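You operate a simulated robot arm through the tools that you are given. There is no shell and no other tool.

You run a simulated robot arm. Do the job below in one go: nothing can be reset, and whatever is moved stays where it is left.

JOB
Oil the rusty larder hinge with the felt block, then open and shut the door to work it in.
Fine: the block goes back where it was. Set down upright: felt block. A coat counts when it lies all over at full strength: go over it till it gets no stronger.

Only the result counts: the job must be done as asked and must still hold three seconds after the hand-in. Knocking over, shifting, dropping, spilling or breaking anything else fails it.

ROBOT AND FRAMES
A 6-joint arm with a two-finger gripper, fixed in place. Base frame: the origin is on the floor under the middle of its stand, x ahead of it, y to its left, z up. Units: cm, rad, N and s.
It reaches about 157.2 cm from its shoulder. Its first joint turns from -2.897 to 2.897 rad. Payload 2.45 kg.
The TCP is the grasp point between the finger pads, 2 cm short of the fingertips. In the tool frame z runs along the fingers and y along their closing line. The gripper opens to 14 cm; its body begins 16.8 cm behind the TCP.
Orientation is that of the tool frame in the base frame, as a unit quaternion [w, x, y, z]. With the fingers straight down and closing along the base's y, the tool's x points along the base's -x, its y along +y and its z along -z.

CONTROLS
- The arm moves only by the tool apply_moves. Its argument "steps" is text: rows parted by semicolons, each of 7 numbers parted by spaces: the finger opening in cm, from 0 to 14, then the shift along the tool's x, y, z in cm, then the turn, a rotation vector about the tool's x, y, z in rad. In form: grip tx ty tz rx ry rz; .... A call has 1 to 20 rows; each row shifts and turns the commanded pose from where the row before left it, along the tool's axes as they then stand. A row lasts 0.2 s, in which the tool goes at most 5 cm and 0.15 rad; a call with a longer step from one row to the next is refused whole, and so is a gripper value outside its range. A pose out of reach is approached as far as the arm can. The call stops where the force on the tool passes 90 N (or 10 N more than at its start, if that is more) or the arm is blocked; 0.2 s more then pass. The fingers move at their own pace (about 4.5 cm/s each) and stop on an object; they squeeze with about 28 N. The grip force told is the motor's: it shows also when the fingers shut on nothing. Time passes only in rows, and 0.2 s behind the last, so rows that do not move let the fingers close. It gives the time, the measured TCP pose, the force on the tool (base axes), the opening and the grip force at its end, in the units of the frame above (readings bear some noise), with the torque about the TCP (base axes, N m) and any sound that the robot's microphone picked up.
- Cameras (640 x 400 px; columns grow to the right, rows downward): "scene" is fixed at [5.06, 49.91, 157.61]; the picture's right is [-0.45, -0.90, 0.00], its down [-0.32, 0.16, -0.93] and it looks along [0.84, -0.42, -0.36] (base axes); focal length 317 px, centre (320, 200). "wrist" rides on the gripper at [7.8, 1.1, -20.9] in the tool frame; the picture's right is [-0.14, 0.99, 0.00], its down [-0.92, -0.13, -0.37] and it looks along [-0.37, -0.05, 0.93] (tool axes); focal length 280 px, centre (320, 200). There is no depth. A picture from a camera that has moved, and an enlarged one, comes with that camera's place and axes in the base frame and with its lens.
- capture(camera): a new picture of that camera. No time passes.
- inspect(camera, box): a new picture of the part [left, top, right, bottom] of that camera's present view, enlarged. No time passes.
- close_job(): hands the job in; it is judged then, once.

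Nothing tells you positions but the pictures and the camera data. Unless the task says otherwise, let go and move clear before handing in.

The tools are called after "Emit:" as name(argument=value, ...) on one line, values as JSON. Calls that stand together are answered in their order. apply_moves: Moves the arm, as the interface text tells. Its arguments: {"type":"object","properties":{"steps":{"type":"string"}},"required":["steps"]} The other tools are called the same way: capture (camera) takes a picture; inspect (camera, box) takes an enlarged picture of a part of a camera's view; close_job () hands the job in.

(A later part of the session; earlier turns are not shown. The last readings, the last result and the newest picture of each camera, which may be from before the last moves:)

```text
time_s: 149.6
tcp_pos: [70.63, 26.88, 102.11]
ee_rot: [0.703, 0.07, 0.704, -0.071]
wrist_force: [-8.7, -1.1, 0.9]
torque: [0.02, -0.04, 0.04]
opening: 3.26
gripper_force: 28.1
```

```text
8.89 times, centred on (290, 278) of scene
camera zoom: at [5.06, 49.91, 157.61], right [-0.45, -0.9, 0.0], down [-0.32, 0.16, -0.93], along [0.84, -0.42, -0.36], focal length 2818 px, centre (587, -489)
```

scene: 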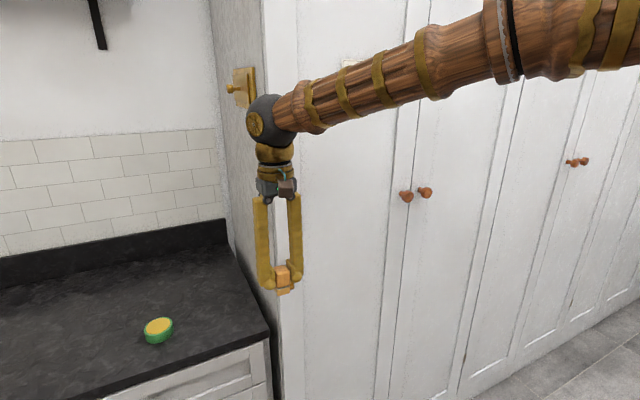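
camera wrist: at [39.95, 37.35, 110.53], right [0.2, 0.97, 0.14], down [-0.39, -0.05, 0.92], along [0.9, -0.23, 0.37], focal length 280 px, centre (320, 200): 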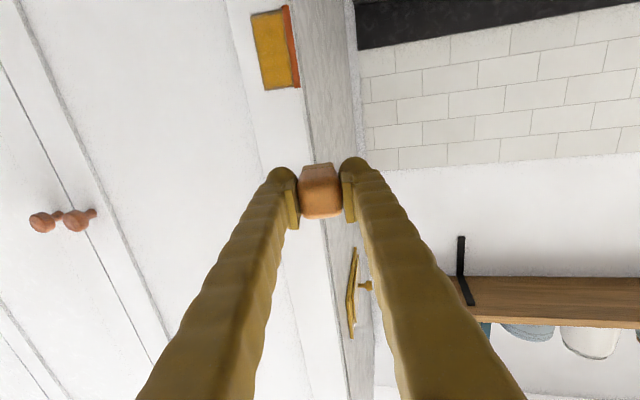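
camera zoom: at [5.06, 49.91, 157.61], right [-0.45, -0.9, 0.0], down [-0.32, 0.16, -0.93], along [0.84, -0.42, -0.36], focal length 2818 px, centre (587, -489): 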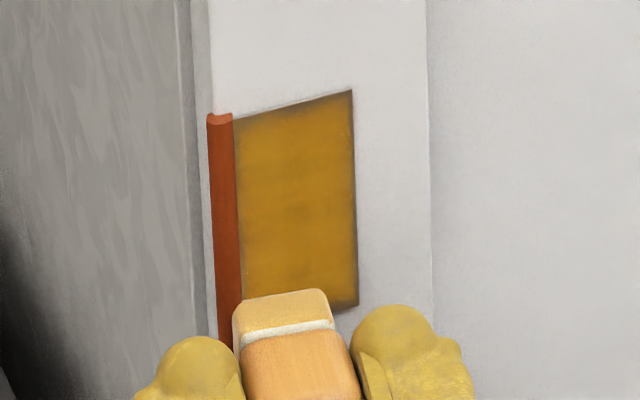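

Emit:
apply_moves(steps="2 0 0 -0.2 0 0 0;2 0 -0.93 0.19 0 0 0;2 0 -0.93 0.19 0 0 0;2 0 0.03 0.2 0 0 0;2 0 0 0 0 0 0")

```text
time_s: 150.8
tcp_pos: [70.46, 24.88, 102.16]
ee_rot: [0.704, 0.07, 0.703, -0.07]
wrist_force: [0.6, 0.1, -0.1]
torque: [0.03, 0.0, -0.01]
opening: 3.24
gripper_force: 28.1
```

Emit:
apply_moves(steps="2 0 0.03 0.15 0 0 0;2 0 0.01 0.06 0 0 0;2 0 0 0 0 0 0")

```text
time_s: 151.6
tcp_pos: [70.72, 24.95, 102.11]
ee_rot: [0.703, 0.069, 0.704, -0.07]
wrist_force: [-27.0, -3.5, -1.1]
torque: [-0.02, 0.09, 0.04]
opening: 3.25
gripper_force: 28.0
```

Emit:
apply_moves(steps="2 0.3 0 -0.02 0 0 0;2 -0.4 0 0 0 0 0;2 -0.5 0 0 0 0 0;2 -0.5 0 0 0 0 0;2 -0.5 0 0 0 0 0;2 -0.5 0 0 0 0 0;2 -0.5 0 0 0 0 0;2 -0.5 0 0.01 0 0 0;2 -0.5 0 0.01 0 0 0;2 0 0 0 0 0 0")

Emit:
apply_moves(steps="2 -0.5 0 0.02 0 0 0;2 -0.5 0 0.01 0 0 0;2 -0.5 0 0.01 0 0 0;2 -0.5 0 0.01 0 0 0;2 -0.5 0 0.01 0 0 0;2 -0.5 0 0.01 0 0 0;2 -0.5 0 0.01 0 0 0;2 -0.5 0 0.01 0 0 0;2 0 0 0 0 0 0")

```text
time_s: 153.8
tcp_pos: [70.71, 24.89, 105.8]
ee_rot: [0.704, 0.07, 0.703, -0.07]
wrist_force: [-2.4, -0.3, 0.6]
torque: [0.01, -0.02, 0.01]
opening: 3.24
gripper_force: 27.8
```

```text
time_s: 155.8
tcp_pos: [70.9, 25.04, 109.84]
ee_rot: [0.703, 0.07, 0.704, -0.07]
wrist_force: [-16.1, 0.2, -3.7]
torque: [-0.04, 0.13, 0.17]
opening: 3.27
gripper_force: 27.8
```

Emit:
apply_moves(steps="2 0 -0.392 0.08 0 0 0;2 0 -0.392 0.08 0 0 0;2 0.5 0 0 0 0 0;2 0.5 0 0 0 0 0;2 0.5 0 0 0 0 0;2 0.5 0 0 0 0 0;2 0.5 0 0 0 0 0;2 0.5 0 0 0 0 0;2 0.5 0 0 0 0 0;2 0 0 0 0 0 0")

Emit:
apply_moves(steps="2 0.5 0 0 0 0 0;2 0.5 0 0 0 0 0;2 0.5 0 0 0 0 0;2 0.5 0 0 0 0 0;2 0.5 0 0 0 0 0;2 0.5 0 0 0 0 0;2 0.5 0 0 0 0 0;2 0.5 0 0 0 0 0;2 0 0 0 0 0 0")

Emit:
inspect(camera="scene", box=[262, 255, 318, 300])

```text
time_s: 158.0
tcp_pos: [70.75, 24.23, 106.26]
ee_rot: [0.704, 0.07, 0.703, -0.07]
wrist_force: [0.1, -0.3, 0.2]
torque: [0.02, -0.02, 0.01]
opening: 3.24
gripper_force: 28.6
```

```text
time_s: 160.0
tcp_pos: [70.73, 24.18, 102.36]
ee_rot: [0.704, 0.07, 0.703, -0.07]
wrist_force: [0.6, -0.1, -0.3]
torque: [0.0, 0.02, 0.01]
opening: 3.26
gripper_force: 28.1
```

```text
8.89 times, centred on (290, 278) of scene
camera zoom: at [5.06, 49.91, 157.61], right [-0.45, -0.9, 0.0], down [-0.32, 0.16, -0.93], along [0.84, -0.42, -0.36], focal length 2818 px, centre (587, -489)
```

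zoom: 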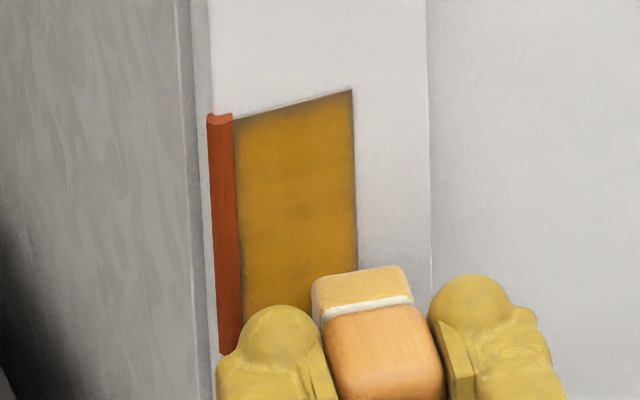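

Emit:
apply_moves(steps="2 0 0 -0.8 0 0 0;2 -4 0.5 0 0 0 0;2 -4 0.8 -0.5 0 0 0;2 -3 0.8 -2 0 0 0;2 0 0 -3 0 0 0;2 0 0 0 0 0 0")

Emit:
inspect(camera="wrist", box=[250, 50, 350, 160])

Emit:
inspect(camera="scene", box=[270, 260, 310, 300])

```text
time_s: 161.4
tcp_pos: [64.93, 27.58, 113.27]
ee_rot: [0.704, 0.071, 0.703, -0.071]
wrist_force: [-0.8, 0.3, -0.7]
torque: [0.03, 0.02, -0.02]
opening: 3.23
gripper_force: 27.7
```

```text
3.64 times, centred on (300, 105) of wrist
camera zoom: at [44.65, 32.88, 105.32], right [0.2, 0.97, 0.14], down [-0.39, -0.05, 0.92], along [0.9, -0.23, 0.36], focal length 1020 px, centre (393, 546)
```

zoom: 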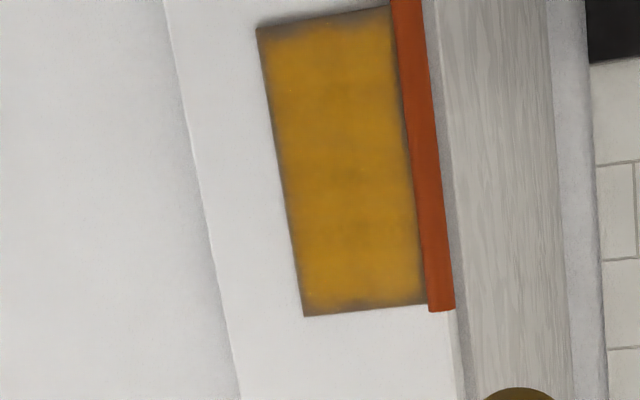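

```text
10.00 times, centred on (290, 280) of scene
camera zoom: at [5.06, 49.91, 157.61], right [-0.45, -0.9, 0.0], down [-0.32, 0.16, -0.93], along [0.84, -0.42, -0.36], focal length 3171 px, centre (620, -600)
```

zoom: 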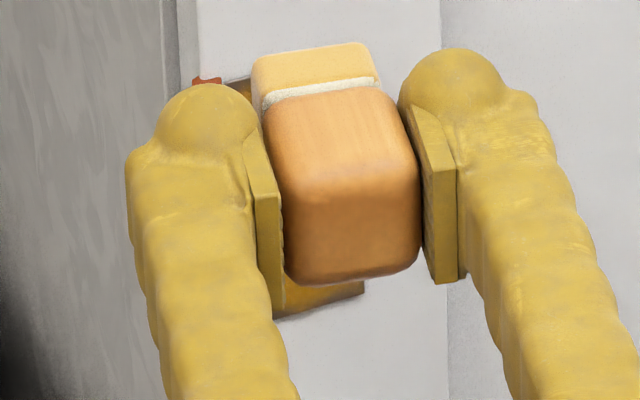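

The leaf is evenly gold all over now, with only a fixed thin edge fade that no longer changes. I'll take the block back to its home spot on the counter.

Emit:
apply_moves(steps="2 -2.5 1.7 -2.7 0 0 0;2 -2.5 1.7 -2.7 0 0 0;2 0 0 0 -0.1 0 0;2 0 0 0 -0.1 0 0;2 0 0 0 0 0.1428 0;2 0 0 0 0 0.1428 0;2 0 0 0 0 0.1428 0;2 0 0 0 0 0.1428 0;2 0 0 0 0 0.1428 0;2 0 0 0 0 0.1428 0;2 0 0 0 0 0.1428 0;2 0 0 0 0 0.1428 0;2 0 0 0 0 0.1428 0;2 0 0 0 0 0.1428 0;2 0 0 0 0 0.1428 0;2 0 0 0 0 0 0")

Emit:
inspect(camera="wrist", box=[240, 130, 400, 230])

Emit:
inspect(camera="scene", box=[262, 255, 318, 300])

```text
time_s: 164.8
tcp_pos: [60.52, 31.86, 118.35]
ee_rot: [-0.001, -0.001, 1.0, -0.001]
wrist_force: [-0.2, 0.8, -0.5]
torque: [0.0, -0.01, 0.04]
opening: 3.24
gripper_force: 27.7
```

```text
4.00 times, centred on (320, 180) of wrist
camera zoom: at [52.62, 33.01, 139.1], right [0.14, 0.99, 0.0], down [0.92, -0.13, 0.37], along [0.36, -0.05, -0.93], focal length 1122 px, centre (320, 280)
```

zoom: 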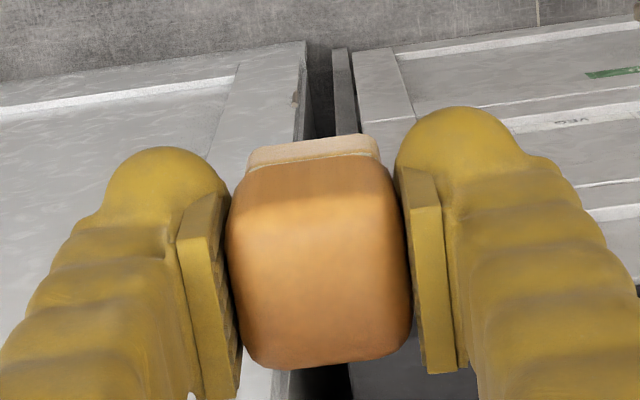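

```text
8.89 times, centred on (290, 278) of scene
camera zoom: at [5.06, 49.91, 157.61], right [-0.45, -0.9, 0.0], down [-0.32, 0.16, -0.93], along [0.84, -0.42, -0.36], focal length 2818 px, centre (587, -489)
```

zoom: 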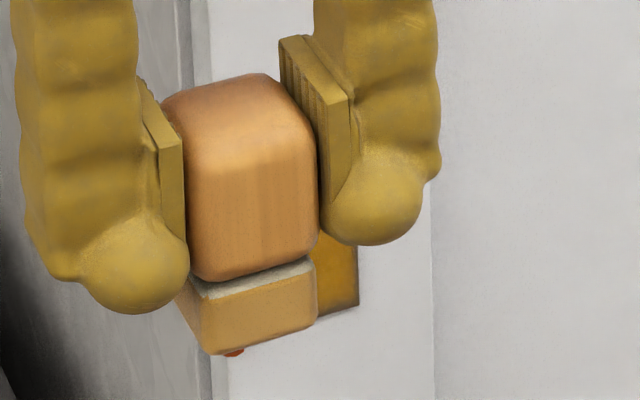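

Emit:
apply_moves(steps="2 -1 3.3 0 0 0 0;2 -1 3.3 0 0 0 0;2 -1 3.3 0 0 0 0;2 -1 3.3 0 0 0 0;2 -2.92 0 2.1 0 0 0;2 -2.92 0 2.1 0 0 0;2 -2.92 0 2.1 0 0 0;2 -2.92 0 2.1 0 0 0;2 -2.92 0 2.1 0 0 0;2 -2.92 0 2.1 0 0 0;2 -2.92 0 2.1 0 0 0;2 0 0 3 0 0 0;2 0 0 3 0 0 0;2 0 0 1.5 0 0 0;2 0 0 0 0 0 0")

Emit:
inspect(camera="scene", box=[136, 292, 232, 352])

```text
time_s: 168.0
tcp_pos: [84.88, 45.1, 96.04]
ee_rot: [0.0, -0.001, 1.0, -0.001]
wrist_force: [-1.2, -0.1, -0.7]
torque: [0.01, -0.01, 0.01]
opening: 3.25
gripper_force: 28.1
```

```text
6.67 times, centred on (184, 322) of scene
camera zoom: at [5.06, 49.91, 157.61], right [-0.45, -0.9, 0.0], down [-0.32, 0.16, -0.93], along [0.84, -0.42, -0.36], focal length 2114 px, centre (1227, -613)
```

zoom: 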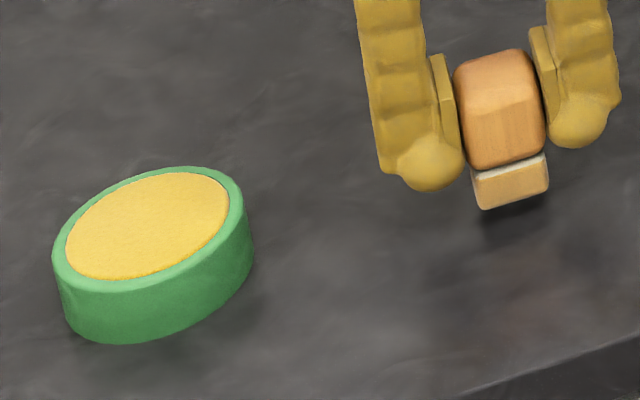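

Emit:
apply_moves(steps="2 0 0 0.4 0 0 0;2 0 0 0.15 0 0 0;2 0 0 0.08 0 0 0;2 0 0 0 0 0 0")

```text
time_s: 169.0
tcp_pos: [84.95, 45.01, 95.36]
ee_rot: [0.0, 0.0, 1.0, 0.0]
wrist_force: [-0.2, 0.8, -0.4]
torque: [-0.03, 0.01, -0.03]
opening: 3.27
gripper_force: 28.3
```

Emit:
apply_moves(steps="2 0 0 0.08 0 0 0;2 0 0 0.08 0 0 0;2 0 0 0 0 0 0")

Emit:
inspect(camera="scene", box=[136, 292, 232, 352])

```text
time_s: 169.8
tcp_pos: [84.82, 45.17, 95.43]
ee_rot: [0.0, -0.001, 1.0, -0.001]
wrist_force: [-0.9, -0.1, -0.7]
torque: [0.01, 0.01, -0.02]
opening: 3.25
gripper_force: 28.1
```

```text
6.67 times, centred on (184, 322) of scene
camera zoom: at [5.06, 49.91, 157.61], right [-0.45, -0.9, 0.0], down [-0.32, 0.16, -0.93], along [0.84, -0.42, -0.36], focal length 2114 px, centre (1227, -613)
```

zoom: 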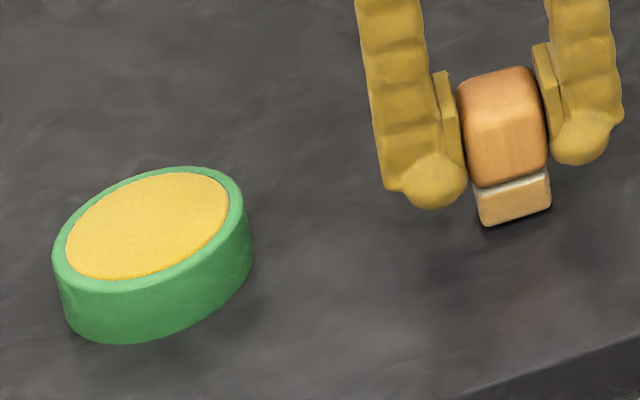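

Emit:
apply_moves(steps="2 0 0 0.06 0 0 0;2 0 0 0.05 0 0 0;2 0 0 0 0 0 0")

```text
time_s: 170.6
tcp_pos: [84.86, 45.19, 95.22]
ee_rot: [0.0, -0.001, 1.0, 0.0]
wrist_force: [-0.5, 0.0, -1.0]
torque: [-0.02, -0.02, -0.01]
opening: 3.25
gripper_force: 27.7
```

Emit:
apply_moves(steps="2 0 0 0.06 0 0 0;2 0 0 0.05 0 0 0;2 0 0 0 0 0 0")

```text
time_s: 171.4
tcp_pos: [84.99, 45.06, 95.13]
ee_rot: [0.0, -0.001, 1.0, 0.0]
wrist_force: [0.5, 0.3, -0.1]
torque: [0.02, 0.0, -0.01]
opening: 3.27
gripper_force: 28.0
```

Emit:
apply_moves(steps="2 0 0 0.07 0 0 0;2 0 0 0.06 0 0 0;2 0 0 0 0 0 0")

Emit:
inspect(camera="scene", box=[136, 292, 232, 352])

```text
time_s: 172.2
tcp_pos: [84.8, 45.14, 94.94]
ee_rot: [0.001, -0.001, 1.0, 0.0]
wrist_force: [4.7, -3.1, 18.8]
torque: [-0.1, -0.17, 0.01]
opening: 3.25
gripper_force: 27.8
```

```text
6.67 times, centred on (184, 322) of scene
camera zoom: at [5.06, 49.91, 157.61], right [-0.45, -0.9, 0.0], down [-0.32, 0.16, -0.93], along [0.84, -0.42, -0.36], focal length 2114 px, centre (1227, -613)
```

zoom: 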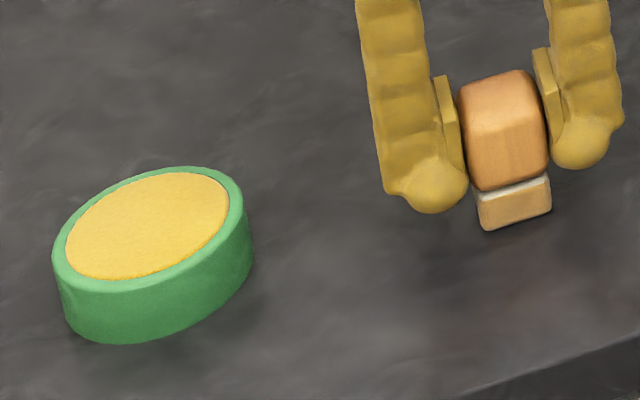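

Emit:
apply_moves(steps="2 0 0 -0.25 0 0 0;2 -0.18 -0.09 0 0 0 0;2 0 0 0.15 0 0 0;2 0 0 0.07 0 0 0;2 0 0 0 0 0 0")

Emit:
inspect(camera="scene", box=[136, 292, 232, 352])

```text
time_s: 173.4
tcp_pos: [85.08, 44.97, 94.99]
ee_rot: [0.0, -0.001, 1.0, 0.0]
wrist_force: [-4.3, -1.9, 18.6]
torque: [-0.08, 0.2, -0.03]
opening: 3.26
gripper_force: 28.0
```

```text
6.67 times, centred on (184, 322) of scene
camera zoom: at [5.06, 49.91, 157.61], right [-0.45, -0.9, 0.0], down [-0.32, 0.16, -0.93], along [0.84, -0.42, -0.36], focal length 2114 px, centre (1227, -613)
```

zoom: 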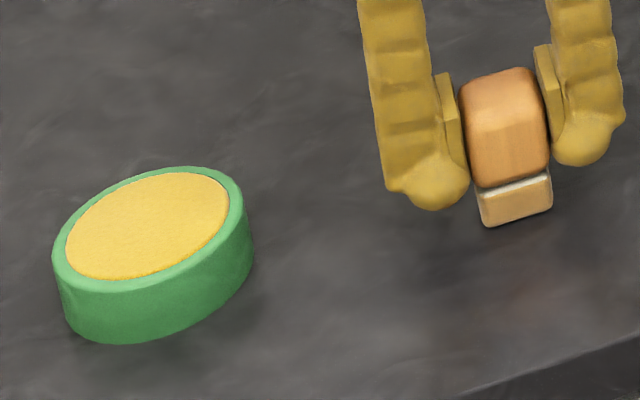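

The block's corners line up with where they were at the start. I'll release it and lift straight away.

Emit:
apply_moves(steps="2 0 0 -0.04 0 0 0;3.8 0 0 0 0 0 0;5 0 0 0 0 0 0;7 0 0 0 0 0 0;7 0 0 0 0 0 0;7 0 0 0 0 0 0;7 0 0 -2 0 0 0;7 0 0 -3 0 0 0;7 0 0 -4 0 0 0;7 0 0 0 0 0 0")

Emit:
inspect(camera="scene", box=[136, 292, 232, 352])

Emit:
inspect(camera="scene", box=[270, 260, 310, 300])

```text
time_s: 175.6
tcp_pos: [85.32, 44.99, 104.07]
ee_rot: [0.0, -0.001, 1.0, 0.0]
wrist_force: [0.4, -0.1, -0.8]
torque: [-0.03, -0.01, -0.04]
opening: 7.0
gripper_force: 0.0
```

```text
6.67 times, centred on (184, 322) of scene
camera zoom: at [5.06, 49.91, 157.61], right [-0.45, -0.9, 0.0], down [-0.32, 0.16, -0.93], along [0.84, -0.42, -0.36], focal length 2114 px, centre (1227, -613)
```

zoom: 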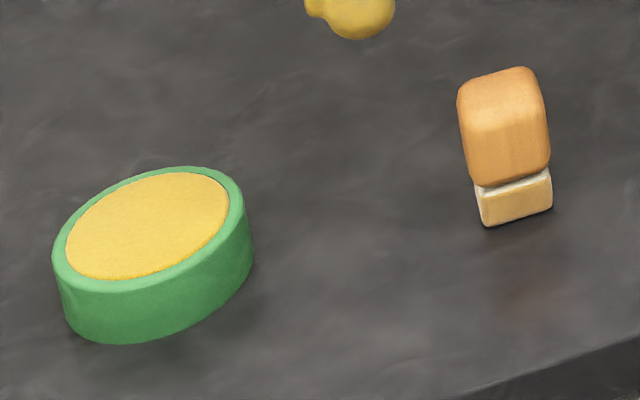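

```text
10.00 times, centred on (290, 280) of scene
camera zoom: at [5.06, 49.91, 157.61], right [-0.45, -0.9, 0.0], down [-0.32, 0.16, -0.93], along [0.84, -0.42, -0.36], focal length 3171 px, centre (620, -600)
```

zoom: 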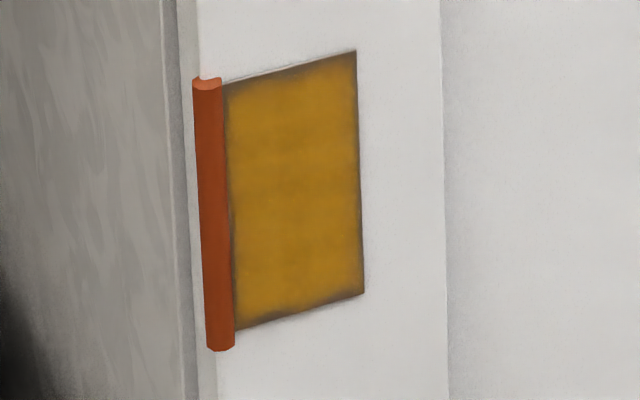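

Emit:
inspect(camera="scene", box=[288, 262, 308, 276])

Emit:
inspect(camera="scene", box=[290, 280, 308, 296])

Emit:
inspect(camera="scene", box=[286, 282, 300, 296])

```text
16.00 times, centred on (298, 269) of scene
camera zoom: at [5.06, 49.91, 157.61], right [-0.45, -0.9, 0.0], down [-0.32, 0.16, -0.93], along [0.84, -0.42, -0.36], focal length 5073 px, centre (672, -904)
```

zoom: 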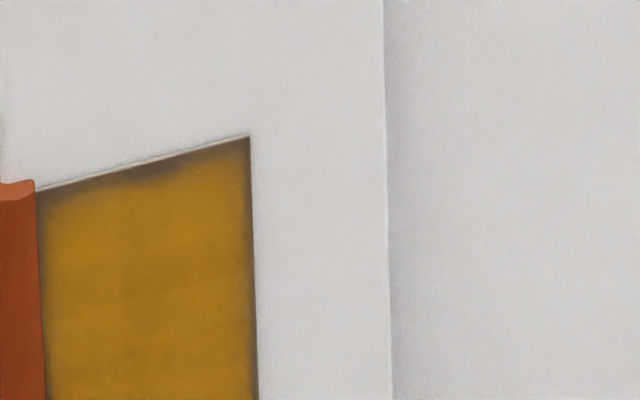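

```text
16.00 times, centred on (299, 288) of scene
camera zoom: at [5.06, 49.91, 157.61], right [-0.45, -0.9, 0.0], down [-0.32, 0.16, -0.93], along [0.84, -0.42, -0.36], focal length 5073 px, centre (656, -1208)
```

zoom: 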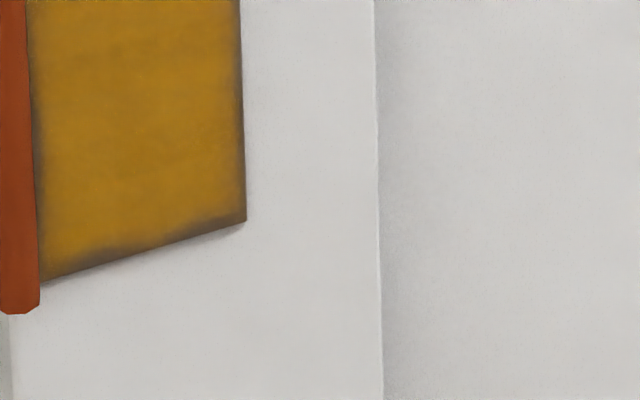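

```text
16.00 times, centred on (293, 289) of scene
camera zoom: at [5.06, 49.91, 157.61], right [-0.45, -0.9, 0.0], down [-0.32, 0.16, -0.93], along [0.84, -0.42, -0.36], focal length 5073 px, centre (752, -1224)
```

zoom: 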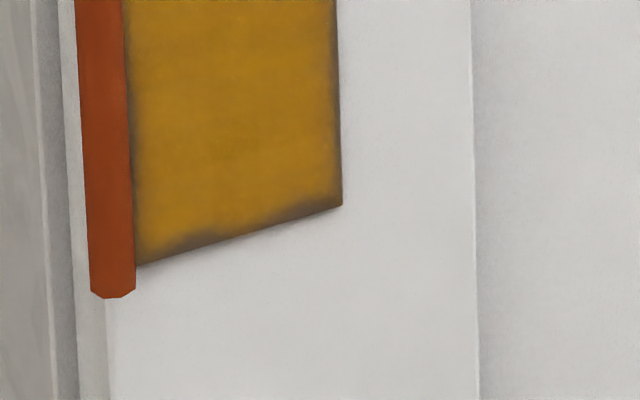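

The block is exactly home, but zoomed in the rim of the coat is uneven, so the edges really are under-coated. I'll re-grip the block with the tool tilted about 0.25 rad so the felt can sit flat on the leaf within reach.

Emit:
apply_moves(steps="7 0 0 0 0 0.125 0;7 0 0 0 0 0.125 0;7 -0.5 0 1.94 0 0 0;7 -0.5 0 1.94 0 0 0;7 0 0 0 0 0 0")

Emit:
capture(camera="scene")

Emit:
inspect(camera="wrist", box=[240, 130, 400, 230])

```text
time_s: 176.8
tcp_pos: [85.16, 45.13, 99.97]
ee_rot: [-0.126, -0.001, 0.992, 0.0]
wrist_force: [-0.2, -0.4, 0.7]
torque: [-0.01, 0.03, -0.03]
opening: 7.01
gripper_force: 0.1
```

```text
taken
```

scene: 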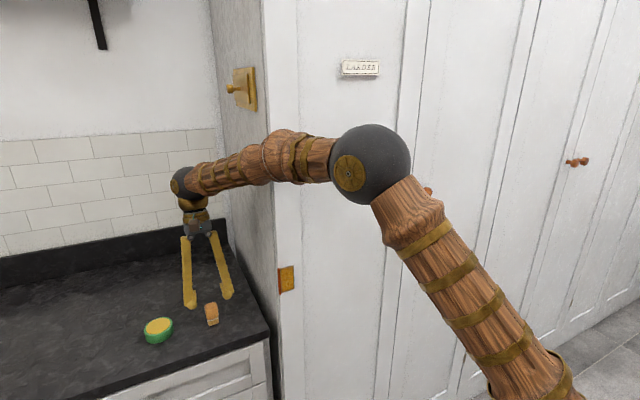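

```text
4.00 times, centred on (320, 180) of wrist
camera zoom: at [82.77, 46.16, 122.08], right [0.13, 0.99, -0.03], down [0.98, -0.13, 0.13], along [0.12, -0.05, -0.99], focal length 1122 px, centre (320, 280)
```

zoom: 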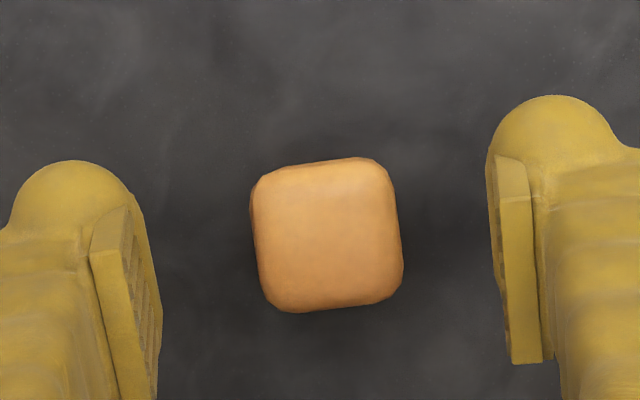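

Emit:
apply_moves(steps="7 -0.46 0 2.2 0 0 0;7 -0.46 0 2.2 0 0 0;7 0 0 0 0 0 0;2 0 0 0 0 0 0;2 0 0 0 0 0 0;2 0 0 0 0 0 0;2 0 0 0 0 0 0;2 0 0 0 0 0 0")

Emit:
inspect(camera="scene", box=[136, 292, 232, 352])

Emit:
inspect(camera="wrist", box=[240, 130, 400, 230])

```text
time_s: 178.6
tcp_pos: [84.83, 44.96, 95.41]
ee_rot: [-0.125, -0.001, 0.992, 0.0]
wrist_force: [0.4, 0.3, 0.0]
torque: [0.01, -0.02, 0.02]
opening: 3.28
gripper_force: 28.2
```

```text
6.67 times, centred on (184, 322) of scene
camera zoom: at [5.06, 49.91, 157.61], right [-0.45, -0.9, 0.0], down [-0.32, 0.16, -0.93], along [0.84, -0.42, -0.36], focal length 2114 px, centre (1227, -613)
```

zoom: 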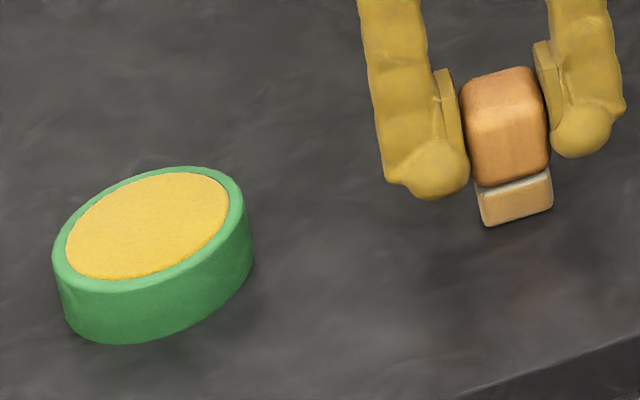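

```text
4.00 times, centred on (320, 180) of wrist
camera zoom: at [82.44, 46.18, 117.52], right [0.13, 0.99, -0.03], down [0.98, -0.13, 0.13], along [0.12, -0.05, -0.99], focal length 1122 px, centre (320, 280)
```

zoom: 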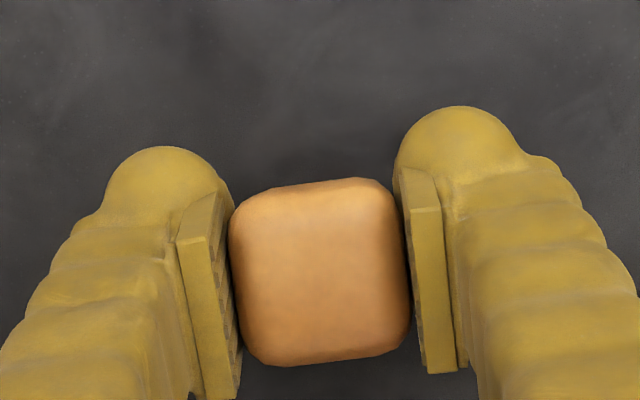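

Emit:
apply_moves(steps="2 0.68 0 -2.66 0 0 0;2 0.68 0 -2.66 0 0 0;2 -0.56 3.51 -0.14 0 0 0;2 -0.56 3.51 -0.14 0 0 0;2 -0.56 3.51 -0.14 0 0 0;2 -0.56 3.51 -0.14 0 0 0;2 -0.27 0 1.06 0 0 0;2 -0.27 0 1.06 0 0 0;2 0 0 0 0 0 0")

Emit:
inspect(camera="scene", box=[136, 282, 216, 342])

Emit:
inspect(camera="wrist", box=[240, 130, 400, 230])

```text
time_s: 180.6
tcp_pos: [87.29, 59.14, 98.67]
ee_rot: [-0.125, -0.001, 0.992, 0.0]
wrist_force: [0.4, 0.5, 0.3]
torque: [0.02, 0.04, -0.02]
opening: 3.27
gripper_force: 28.1
```

```text
6.67 times, centred on (176, 312) of scene
camera zoom: at [5.06, 49.91, 157.61], right [-0.45, -0.9, 0.0], down [-0.32, 0.16, -0.93], along [0.84, -0.42, -0.36], focal length 2114 px, centre (1280, -547)
```

zoom: 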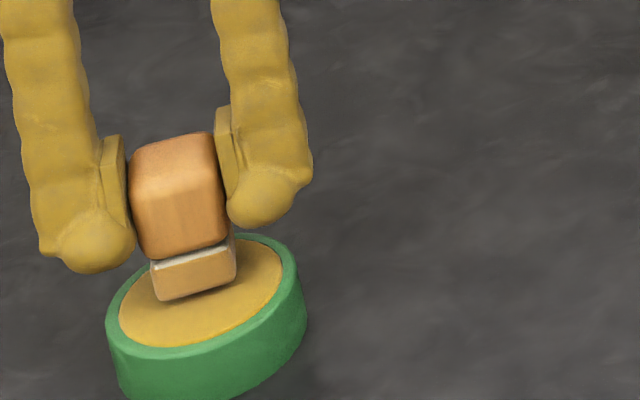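

```text
4.00 times, centred on (320, 180) of wrist
camera zoom: at [84.97, 60.28, 120.8], right [0.13, 0.99, -0.03], down [0.98, -0.13, 0.13], along [0.12, -0.05, -0.99], focal length 1122 px, centre (320, 280)
```

zoom: 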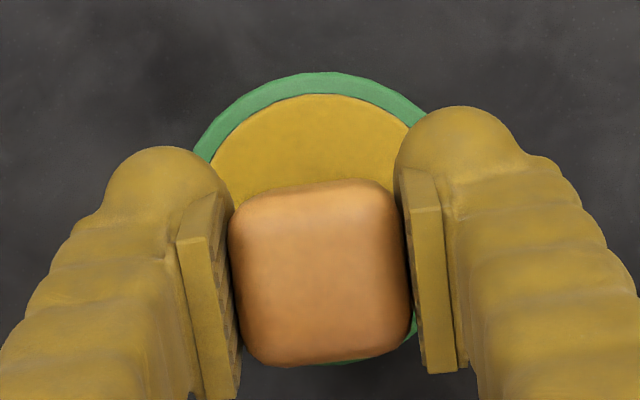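

Emit:
apply_moves(steps="2 0.48 0 0.12 0 0 0;2 -0.05 0 0.19 0 0 0;2 -0.03 0 0.1 0 0 0;2 0 0 0 0 0 0")

```text
time_s: 181.6
tcp_pos: [86.77, 58.98, 98.44]
ee_rot: [-0.124, 0.0, 0.992, 0.0]
wrist_force: [-0.4, 0.5, -0.6]
torque: [0.05, 0.0, -0.01]
opening: 3.24
gripper_force: 27.8
```

Emit:
apply_moves(steps="2 -0.02 0 0.08 0 0 0;2 -0.02 0 0.06 0 0 0;2 0 0 0 0 0 0")

```text
time_s: 182.4
tcp_pos: [86.71, 59.14, 98.3]
ee_rot: [-0.125, 0.0, 0.992, 0.0]
wrist_force: [0.5, -0.1, -1.1]
torque: [-0.02, 0.0, 0.0]
opening: 3.29
gripper_force: 27.7
```

Emit:
apply_moves(steps="2 -0.02 0 0.07 0 0 0;2 -0.02 0 0.06 0 0 0;2 0 0 0 0 0 0")

```text
time_s: 183.2
tcp_pos: [86.72, 59.09, 98.35]
ee_rot: [-0.125, -0.001, 0.992, 0.001]
wrist_force: [2.7, 1.2, 10.6]
torque: [0.03, -0.1, 0.04]
opening: 3.27
gripper_force: 28.3
```

Emit:
apply_moves(steps="2 0 0 0 0 0 0;2 0 0 0 0 0 0;2 0 0 0 0 0 0;2 0 0 0 0 0 0;2 0 0 0 0 0 0;2 0.12 0 -0.48 0 0 0;2 0.5 0 -1.94 0 0 0;2 0.74 0 -2.9 0 0 0;2 0.74 0 -2.9 0 0 0;2 3.28 -3 -0.71 0 0 0;2 3.28 -3 -0.71 0 0 0;2 3.28 -3 -0.71 0 0 0;2 3.28 -3 -0.71 0 0 0;2 3.28 -3 -0.71 0 0 0;2 3.28 -3 -0.71 0 0 0;2 3.28 -3 -0.71 0 0 0;2 3.28 -3 -0.71 0 0 0;2 2.9 -3 0.74 0 0 0;2 0 0 0 0 0 0")

Emit:
capture(camera="scene")

```text
time_s: 187.2
tcp_pos: [59.78, 32.06, 118.84]
ee_rot: [-0.125, -0.001, 0.992, 0.001]
wrist_force: [1.0, -0.3, 1.1]
torque: [0.0, -0.01, 0.04]
opening: 3.23
gripper_force: 28.2
```

```text
taken
```

scene: 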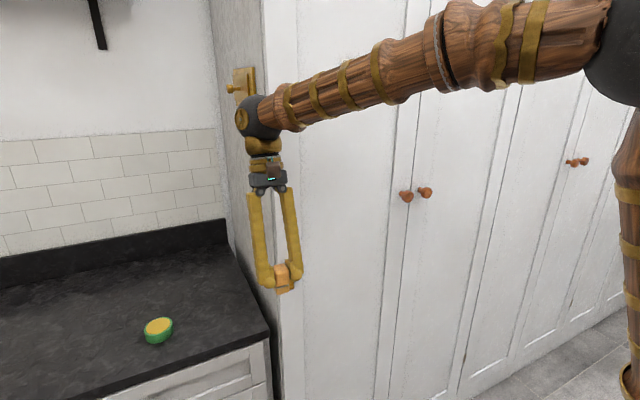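

Emit:
apply_moves(steps="2 0 0 0 0 -0.1428 0;2 0 0 0 0 -0.1428 0;2 0 0 0 0 -0.1428 0;2 0 0 0 0 -0.1428 0;2 0 0 0 0 -0.1428 0;2 0 0 0 0 -0.1428 0;2 0 0 0 0 -0.1428 0;2 0 0 0 0 -0.1428 0;2 0 0 0 0 -0.1428 0;2 0 0 0 0 -0.1428 0;2 0 0 0 0 -0.1428 0;2 1.65 -1.7 2.93 0 0 0;2 1.65 -1.7 2.93 0 0 0;2 1.65 -1.7 2.93 0 0 0;2 1.65 -1.7 2.93 0 0 0;2 0 0 0 0 0 0")

Emit:
capture(camera="wrist")

Emit:
inspect(camera="scene", box=[256, 250, 336, 300])

```text
time_s: 190.6
tcp_pos: [69.38, 25.11, 109.49]
ee_rot: [0.613, 0.0, 0.79, 0.0]
wrist_force: [-0.4, 0.0, -1.0]
torque: [0.0, 0.0, 0.01]
opening: 3.25
gripper_force: 27.7
```

```text
taken
camera wrist: at [47.17, 26.32, 106.98], right [0.03, 0.99, 0.13], down [-0.13, -0.13, 0.98], along [0.99, -0.05, 0.12], focal length 280 px, centre (320, 200)
```

wrist: 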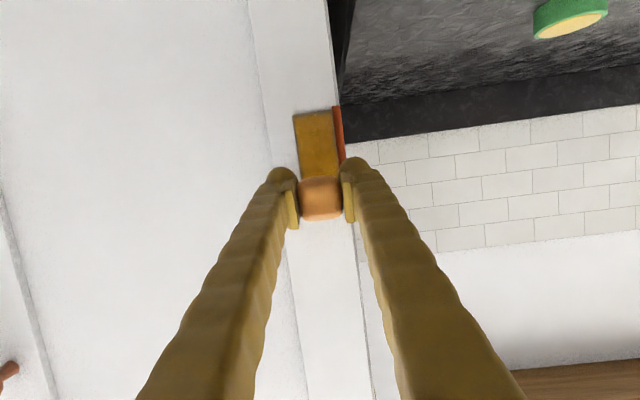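

```text
8.00 times, centred on (296, 275) of scene
camera zoom: at [5.06, 49.91, 157.61], right [-0.45, -0.9, 0.0], down [-0.32, 0.16, -0.93], along [0.84, -0.42, -0.36], focal length 2536 px, centre (512, -400)
```

zoom: 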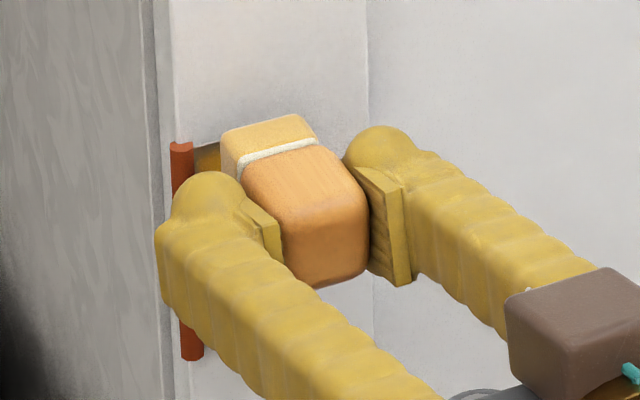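

Emit:
apply_moves(steps="2 -0.3 0 1.16 0 0 0;2 -0.05 0 0.194 0 0 0;2 0 0 0 0 0 0")

```text
time_s: 191.4
tcp_pos: [70.83, 25.13, 109.51]
ee_rot: [0.613, -0.001, 0.79, 0.001]
wrist_force: [-25.1, 1.1, -2.3]
torque: [0.0, 0.22, 0.0]
opening: 3.25
gripper_force: 27.6
```

Emit:
apply_moves(steps="2 0.015 0 -0.05 0 0 0;2 0 0 0 0 0 0")

```text
time_s: 192.0
tcp_pos: [70.76, 25.22, 109.3]
ee_rot: [0.613, 0.0, 0.79, 0.0]
wrist_force: [-10.3, -0.8, -4.7]
torque: [0.01, 0.26, -0.05]
opening: 3.27
gripper_force: 28.0
```

Emit:
apply_moves(steps="2 -0.388 0 -0.099 0 0 0;2 -0.388 0 -0.099 0 0 0;2 0 -0.5 0 0 0 0;2 0 -0.5 0 0 0 0;2 0.388 0 0.099 0 0 0;2 -0.388 0 -0.099 0 0 0;2 0 0.5 0 0 0 0;2 0 0.5 0 0 0 0;2 0 0 0 0 0 0")

Emit:
inspect(camera="wrist", box=[270, 90, 370, 220])

```text
time_s: 194.0
tcp_pos: [70.78, 25.19, 110.2]
ee_rot: [0.614, -0.001, 0.79, 0.001]
wrist_force: [-10.9, -4.6, -0.5]
torque: [-0.05, 0.04, -0.14]
opening: 3.27
gripper_force: 28.2
```

```text
3.08 times, centred on (320, 155) of wrist
camera zoom: at [48.57, 26.34, 107.68], right [0.03, 0.99, 0.13], down [-0.13, -0.13, 0.98], along [0.99, -0.05, 0.12], focal length 863 px, centre (320, 338)
```

zoom: 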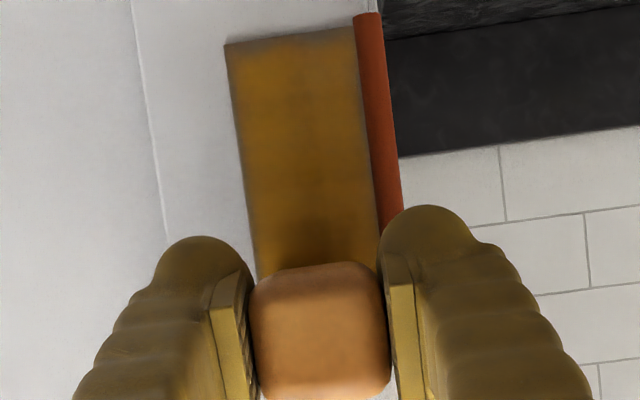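

Emit:
apply_moves(steps="2 0.485 0 0.124 0 0 0;2 0.485 0 0.124 0 0 0;2 0.485 0 0.124 0 0 0;2 0.485 0 0.124 0 0 0;2 0.485 0 0.124 0 0 0;2 0.485 0 0.124 0 0 0;2 0.485 0 0.124 0 0 0;2 0.485 0 0.124 0 0 0;2 0 0 0 0 0 0")

Emit:
apply_moves(steps="2 0.485 0 0.124 0 0 0;2 0.485 0 0.124 0 0 0;2 0.485 0 0.124 0 0 0;2 0.485 0 0.124 0 0 0;2 0.485 0 0.124 0 0 0;2 0.485 0 0.124 0 0 0;2 0.485 0 0.124 0 0 0;2 0.485 0 0.124 0 0 0;2 0 0 0 0 0 0")

Emit:
inspect(camera="scene", box=[262, 255, 318, 300])

Emit:
inspect(camera="wrist", box=[270, 120, 370, 250])

```text
time_s: 196.0
tcp_pos: [70.88, 25.32, 106.24]
ee_rot: [0.613, -0.001, 0.79, 0.0]
wrist_force: [-10.2, 0.5, 2.1]
torque: [0.02, -0.05, 0.05]
opening: 3.24
gripper_force: 28.0
```

```text
time_s: 198.0
tcp_pos: [70.8, 25.24, 102.26]
ee_rot: [0.613, -0.001, 0.79, 0.0]
wrist_force: [-0.1, -0.1, -1.7]
torque: [0.03, 0.02, -0.01]
opening: 3.25
gripper_force: 28.5
```

```text
8.89 times, centred on (290, 278) of scene
camera zoom: at [5.06, 49.91, 157.61], right [-0.45, -0.9, 0.0], down [-0.32, 0.16, -0.93], along [0.84, -0.42, -0.36], focal length 2818 px, centre (587, -489)
```

zoom: 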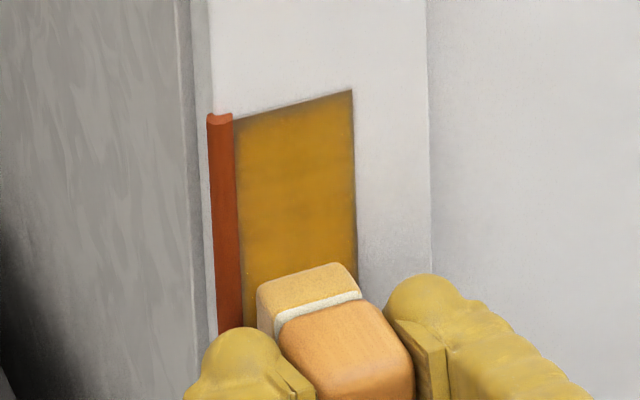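

```text
3.08 times, centred on (320, 185) of wrist
camera zoom: at [48.57, 26.41, 99.8], right [0.03, 0.99, 0.13], down [-0.13, -0.13, 0.98], along [0.99, -0.05, 0.12], focal length 863 px, centre (320, 246)
```

zoom: 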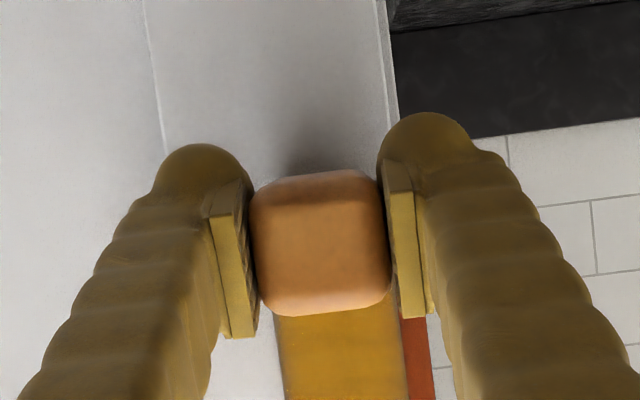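

Emit:
inspect(camera="scene", box=[278, 260, 302, 278])

Emit:
apply_moves(steps="2 -0.04 0 0.15 0 0 0;2 0 0 0 0 0 0")

```text
16.00 times, centred on (290, 269) of scene
camera zoom: at [5.06, 49.91, 157.61], right [-0.45, -0.9, 0.0], down [-0.32, 0.16, -0.93], along [0.84, -0.42, -0.36], focal length 5073 px, centre (800, -904)
```

zoom: 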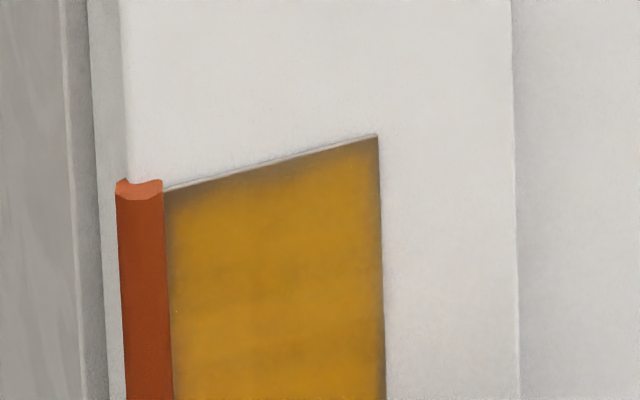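

```text
time_s: 198.6
tcp_pos: [70.81, 25.28, 102.26]
ee_rot: [0.613, -0.001, 0.79, 0.0]
wrist_force: [-25.9, -0.5, -1.3]
torque: [0.03, 0.12, -0.03]
opening: 3.24
gripper_force: 27.6
```

The top rim has visibly improved with flat contact. I'll rub the bottom edge the same way.

Emit:
apply_moves(steps="2 0.01 0 -0.05 0 0 0;2 0.388 0 0.099 0 0 0;2 0.388 0 0.099 0 0 0;2 0 -0.5 0 0 0 0;2 0 -0.5 0 0 0 0;2 -0.388 0 -0.099 0 0 0;2 0.388 0 0.099 0 0 0;2 0 0.5 0 0 0 0;2 0 0.5 0 0 0 0;2 0 0.4 0 0 0 0;2 -0.388 0 -0.099 0 0 0;2 0.388 0 0.099 0 0 0;2 0 0 0 0 0 0")

```text
time_s: 201.4
tcp_pos: [70.94, 25.65, 101.54]
ee_rot: [0.614, -0.001, 0.789, 0.001]
wrist_force: [-1.8, 0.3, 0.8]
torque: [0.03, 0.0, 0.03]
opening: 3.26
gripper_force: 28.3
```

Emit:
apply_moves(steps="2 -0.02 0 0.08 0 0 0;2 0 -0.5 0 0 0 0;2 -0.388 0 -0.099 0 0 0;2 0.388 0 0.099 0 0 0;2 0 -0.5 0 0 0 0;2 0 -0.5 0 0 0 0;2 -0.388 0 -0.099 0 0 0;2 0.388 0 0.099 0 0 0;2 0 -0.5 0 0 0 0;2 0 0 0 0 0 0")

Emit:
inspect(camera="scene", box=[276, 272, 316, 302])

```text
time_s: 203.6
tcp_pos: [70.97, 23.57, 101.5]
ee_rot: [0.613, -0.002, 0.79, 0.002]
wrist_force: [0.1, 0.6, -0.8]
torque: [-0.01, -0.02, 0.03]
opening: 3.23
gripper_force: 27.9
```

```text
13.33 times, centred on (296, 287) of scene
camera zoom: at [5.06, 49.91, 157.61], right [-0.45, -0.9, 0.0], down [-0.32, 0.16, -0.93], along [0.84, -0.42, -0.36], focal length 4227 px, centre (640, -960)
```

zoom: 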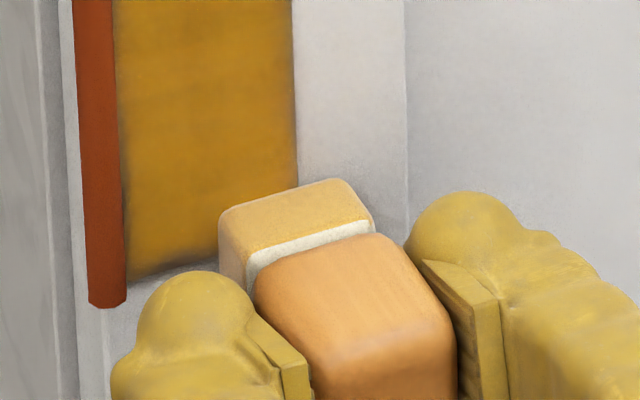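

Emit:
apply_moves(steps="2 0.05 0 -0.2 0 0 0;2 0.3 0.85 0.075 0 0 0;2 0 0.85 0 0 0 0;2 -0.05 0 0.2 0 0 0;2 -0.04 0 0.12 0 0 0;2 0 0 0 0 0 0")

```text
time_s: 205.0
tcp_pos: [70.97, 25.3, 101.22]
ee_rot: [0.612, -0.001, 0.791, 0.0]
wrist_force: [-25.1, -0.9, 2.8]
torque: [0.01, -0.02, -0.02]
opening: 3.24
gripper_force: 27.5
```

Emit:
apply_moves(steps="2 0 0.2 0 0 0 0;2 0 -0.2 0 0 0 0;2 0 -0.2 0 0 0 0;2 0 0.2 0 0 0 0;2 0 0 0 0 0 0")

Emit:
apply_moves(steps="2 0.05 0 -0.2 0 0 0;2 0 0 -0.8 0 0 0;2 2.5 0 0 0 0 0;2 0 0 0 0 0 0")

Emit:
inspect(camera="scene", box=[276, 272, 316, 302])

```text
time_s: 206.2
tcp_pos: [71.1, 25.38, 101.31]
ee_rot: [0.614, 0.0, 0.79, 0.0]
wrist_force: [-20.4, -6.1, -3.5]
torque: [0.01, 0.21, -0.18]
opening: 3.25
gripper_force: 28.0
```

```text
time_s: 207.2
tcp_pos: [70.22, 25.8, 99.14]
ee_rot: [0.613, 0.0, 0.79, 0.0]
wrist_force: [0.2, -0.9, 0.0]
torque: [-0.01, -0.02, -0.02]
opening: 3.27
gripper_force: 27.9
out of reach, approached as far as the arm can: row 3
```

```text
13.33 times, centred on (296, 287) of scene
camera zoom: at [5.06, 49.91, 157.61], right [-0.45, -0.9, 0.0], down [-0.32, 0.16, -0.93], along [0.84, -0.42, -0.36], focal length 4227 px, centre (640, -960)
```

zoom: 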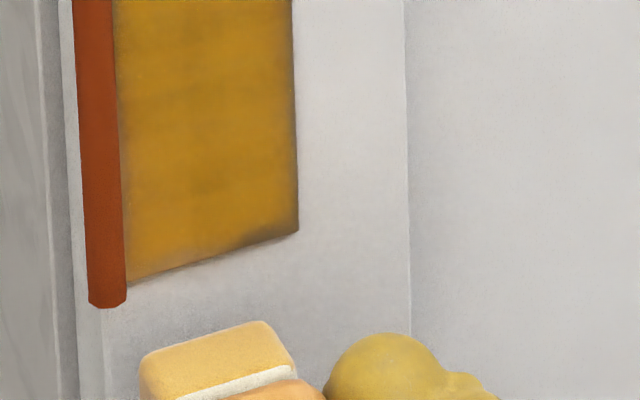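

The bottom edge is filling in properly now that contact is firm with rubbing. Next is the bottom outer corner and the outer edge.

Emit:
apply_moves(steps="2 -2.57 -2.2 -0.45 0 0 0;2 -0.1 0 0.39 0 0 0;2 -0.05 0 0.19 0 0 0;2 0 0 0 0 0 0")

```text
time_s: 208.2
tcp_pos: [70.96, 23.65, 101.81]
ee_rot: [0.614, -0.001, 0.79, 0.0]
wrist_force: [-1.0, -0.5, -0.6]
torque: [-0.01, 0.01, -0.01]
opening: 3.25
gripper_force: 27.9
```

Emit:
apply_moves(steps="2 -0.03 0 0.12 0 0 0;2 -0.02 0 0.07 0 0 0;2 0 0 0 0 0 0")

```text
time_s: 209.0
tcp_pos: [70.98, 23.67, 101.68]
ee_rot: [0.613, 0.0, 0.79, 0.0]
wrist_force: [-22.7, 1.0, 0.8]
torque: [-0.01, 0.05, 0.04]
opening: 3.29
gripper_force: 27.9
```

Emit:
apply_moves(steps="2 0 0.2 0 0 0 0;2 0 -0.2 0.01 0 0 0;2 0 -0.2 0.01 0 0 0;2 0 0.2 0.01 0 0 0;2 0.29 0 0.075 0 0 0;2 0 0.2 0.01 0 0 0;2 0 -0.3 0.01 0 0 0;2 0 0.2 0.01 0 0 0;2 0 0 0 0 0 0")

```text
time_s: 211.0
tcp_pos: [71.23, 23.51, 101.49]
ee_rot: [0.613, 0.0, 0.79, -0.001]
wrist_force: [-25.1, -1.4, 1.9]
torque: [0.04, 0.05, 0.01]
opening: 3.24
gripper_force: 28.2
```

Contact held at about 25 N. Now I'll sweep up the outer edge with the same steady pressure.

Emit:
apply_moves(steps="2 -0.29 0 -0.065 0 0 0;2 -0.29 0 -0.065 0 0 0;2 -0.29 0 -0.065 0 0 0;2 -0.29 0 -0.065 0 0 0;2 -0.29 0 -0.065 0 0 0;2 -0.29 0 -0.065 0 0 0;2 -0.29 0 -0.065 0 0 0;2 -0.29 0 -0.065 0 0 0;2 -0.29 0 -0.065 0 0 0;2 -0.29 0 -0.065 0 0 0;2 -0.29 0 -0.065 0 0 0;2 -0.29 0 -0.065 0 0 0;2 0 0 0 0 0 0")

Emit:
inspect(camera="wrist", box=[270, 90, 370, 220])

```text
time_s: 213.8
tcp_pos: [71.25, 23.65, 104.96]
ee_rot: [0.613, 0.0, 0.79, 0.0]
wrist_force: [-22.5, 0.0, -8.1]
torque: [-0.01, 0.23, 0.0]
opening: 3.22
gripper_force: 27.8
```

```text
3.08 times, centred on (320, 155) of wrist
camera zoom: at [49.06, 24.81, 102.55], right [0.03, 0.99, 0.13], down [-0.13, -0.13, 0.98], along [0.99, -0.05, 0.12], focal length 863 px, centre (320, 338)
```

zoom: 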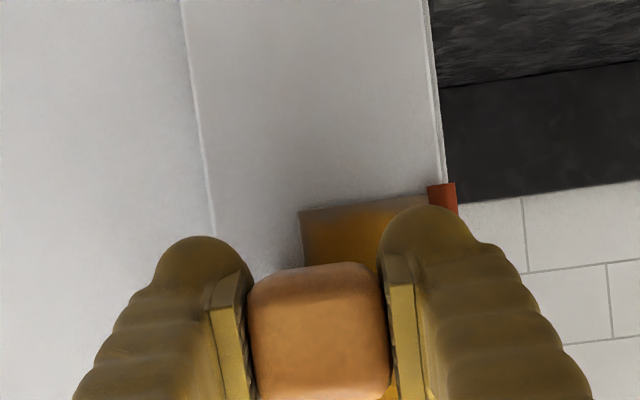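

Emit:
apply_moves(steps="2 -0.29 0 -0.068 0 0 0;2 -0.29 0 -0.068 0 0 0;2 -0.29 0 -0.068 0 0 0;2 -0.29 0 -0.068 0 0 0;2 -0.29 0 -0.068 0 0 0;2 -0.29 0 -0.068 0 0 0;2 -0.29 0 -0.068 0 0 0;2 -0.29 0 -0.068 0 0 0;2 -0.29 0 -0.068 0 0 0;2 -0.29 0 -0.068 0 0 0;2 -0.29 0 -0.068 0 0 0;2 -0.29 0 -0.068 0 0 0;2 -0.29 0 -0.068 0 0 0;2 -0.29 0 -0.068 0 0 0;2 -0.29 0 -0.068 0 0 0;2 -0.29 0 -0.068 0 0 0;2 -0.29 0 -0.068 0 0 0;2 0 0 0 0 0 0")

Emit:
inspect(camera="scene", box=[262, 255, 318, 300])

Emit:
inspect(camera="wrist", box=[270, 70, 370, 200])

```text
time_s: 217.6
tcp_pos: [71.34, 23.63, 110.03]
ee_rot: [0.613, 0.0, 0.79, 0.0]
wrist_force: [-9.3, 1.3, -1.3]
torque: [0.01, 0.02, 0.05]
opening: 3.25
gripper_force: 28.2
```

```text
8.89 times, centred on (290, 278) of scene
camera zoom: at [5.06, 49.91, 157.61], right [-0.45, -0.9, 0.0], down [-0.32, 0.16, -0.93], along [0.84, -0.42, -0.36], focal length 2818 px, centre (587, -489)
```

zoom: 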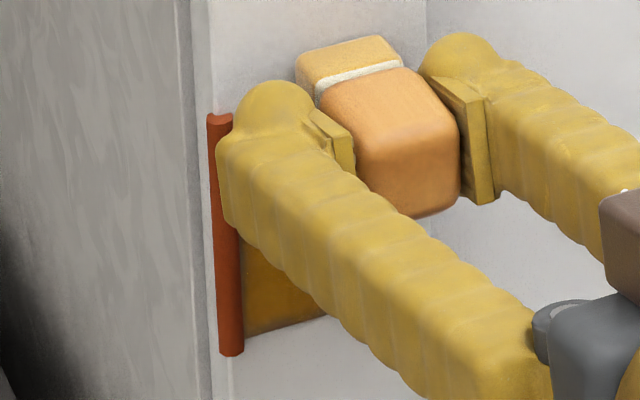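

```text
3.08 times, centred on (320, 135) of wrist
camera zoom: at [49.13, 24.81, 107.6], right [0.03, 0.99, 0.13], down [-0.13, -0.13, 0.98], along [0.99, -0.05, 0.12], focal length 863 px, centre (320, 400)
```

zoom: 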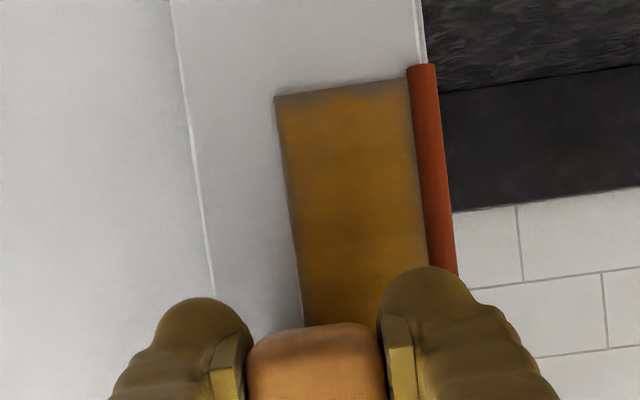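

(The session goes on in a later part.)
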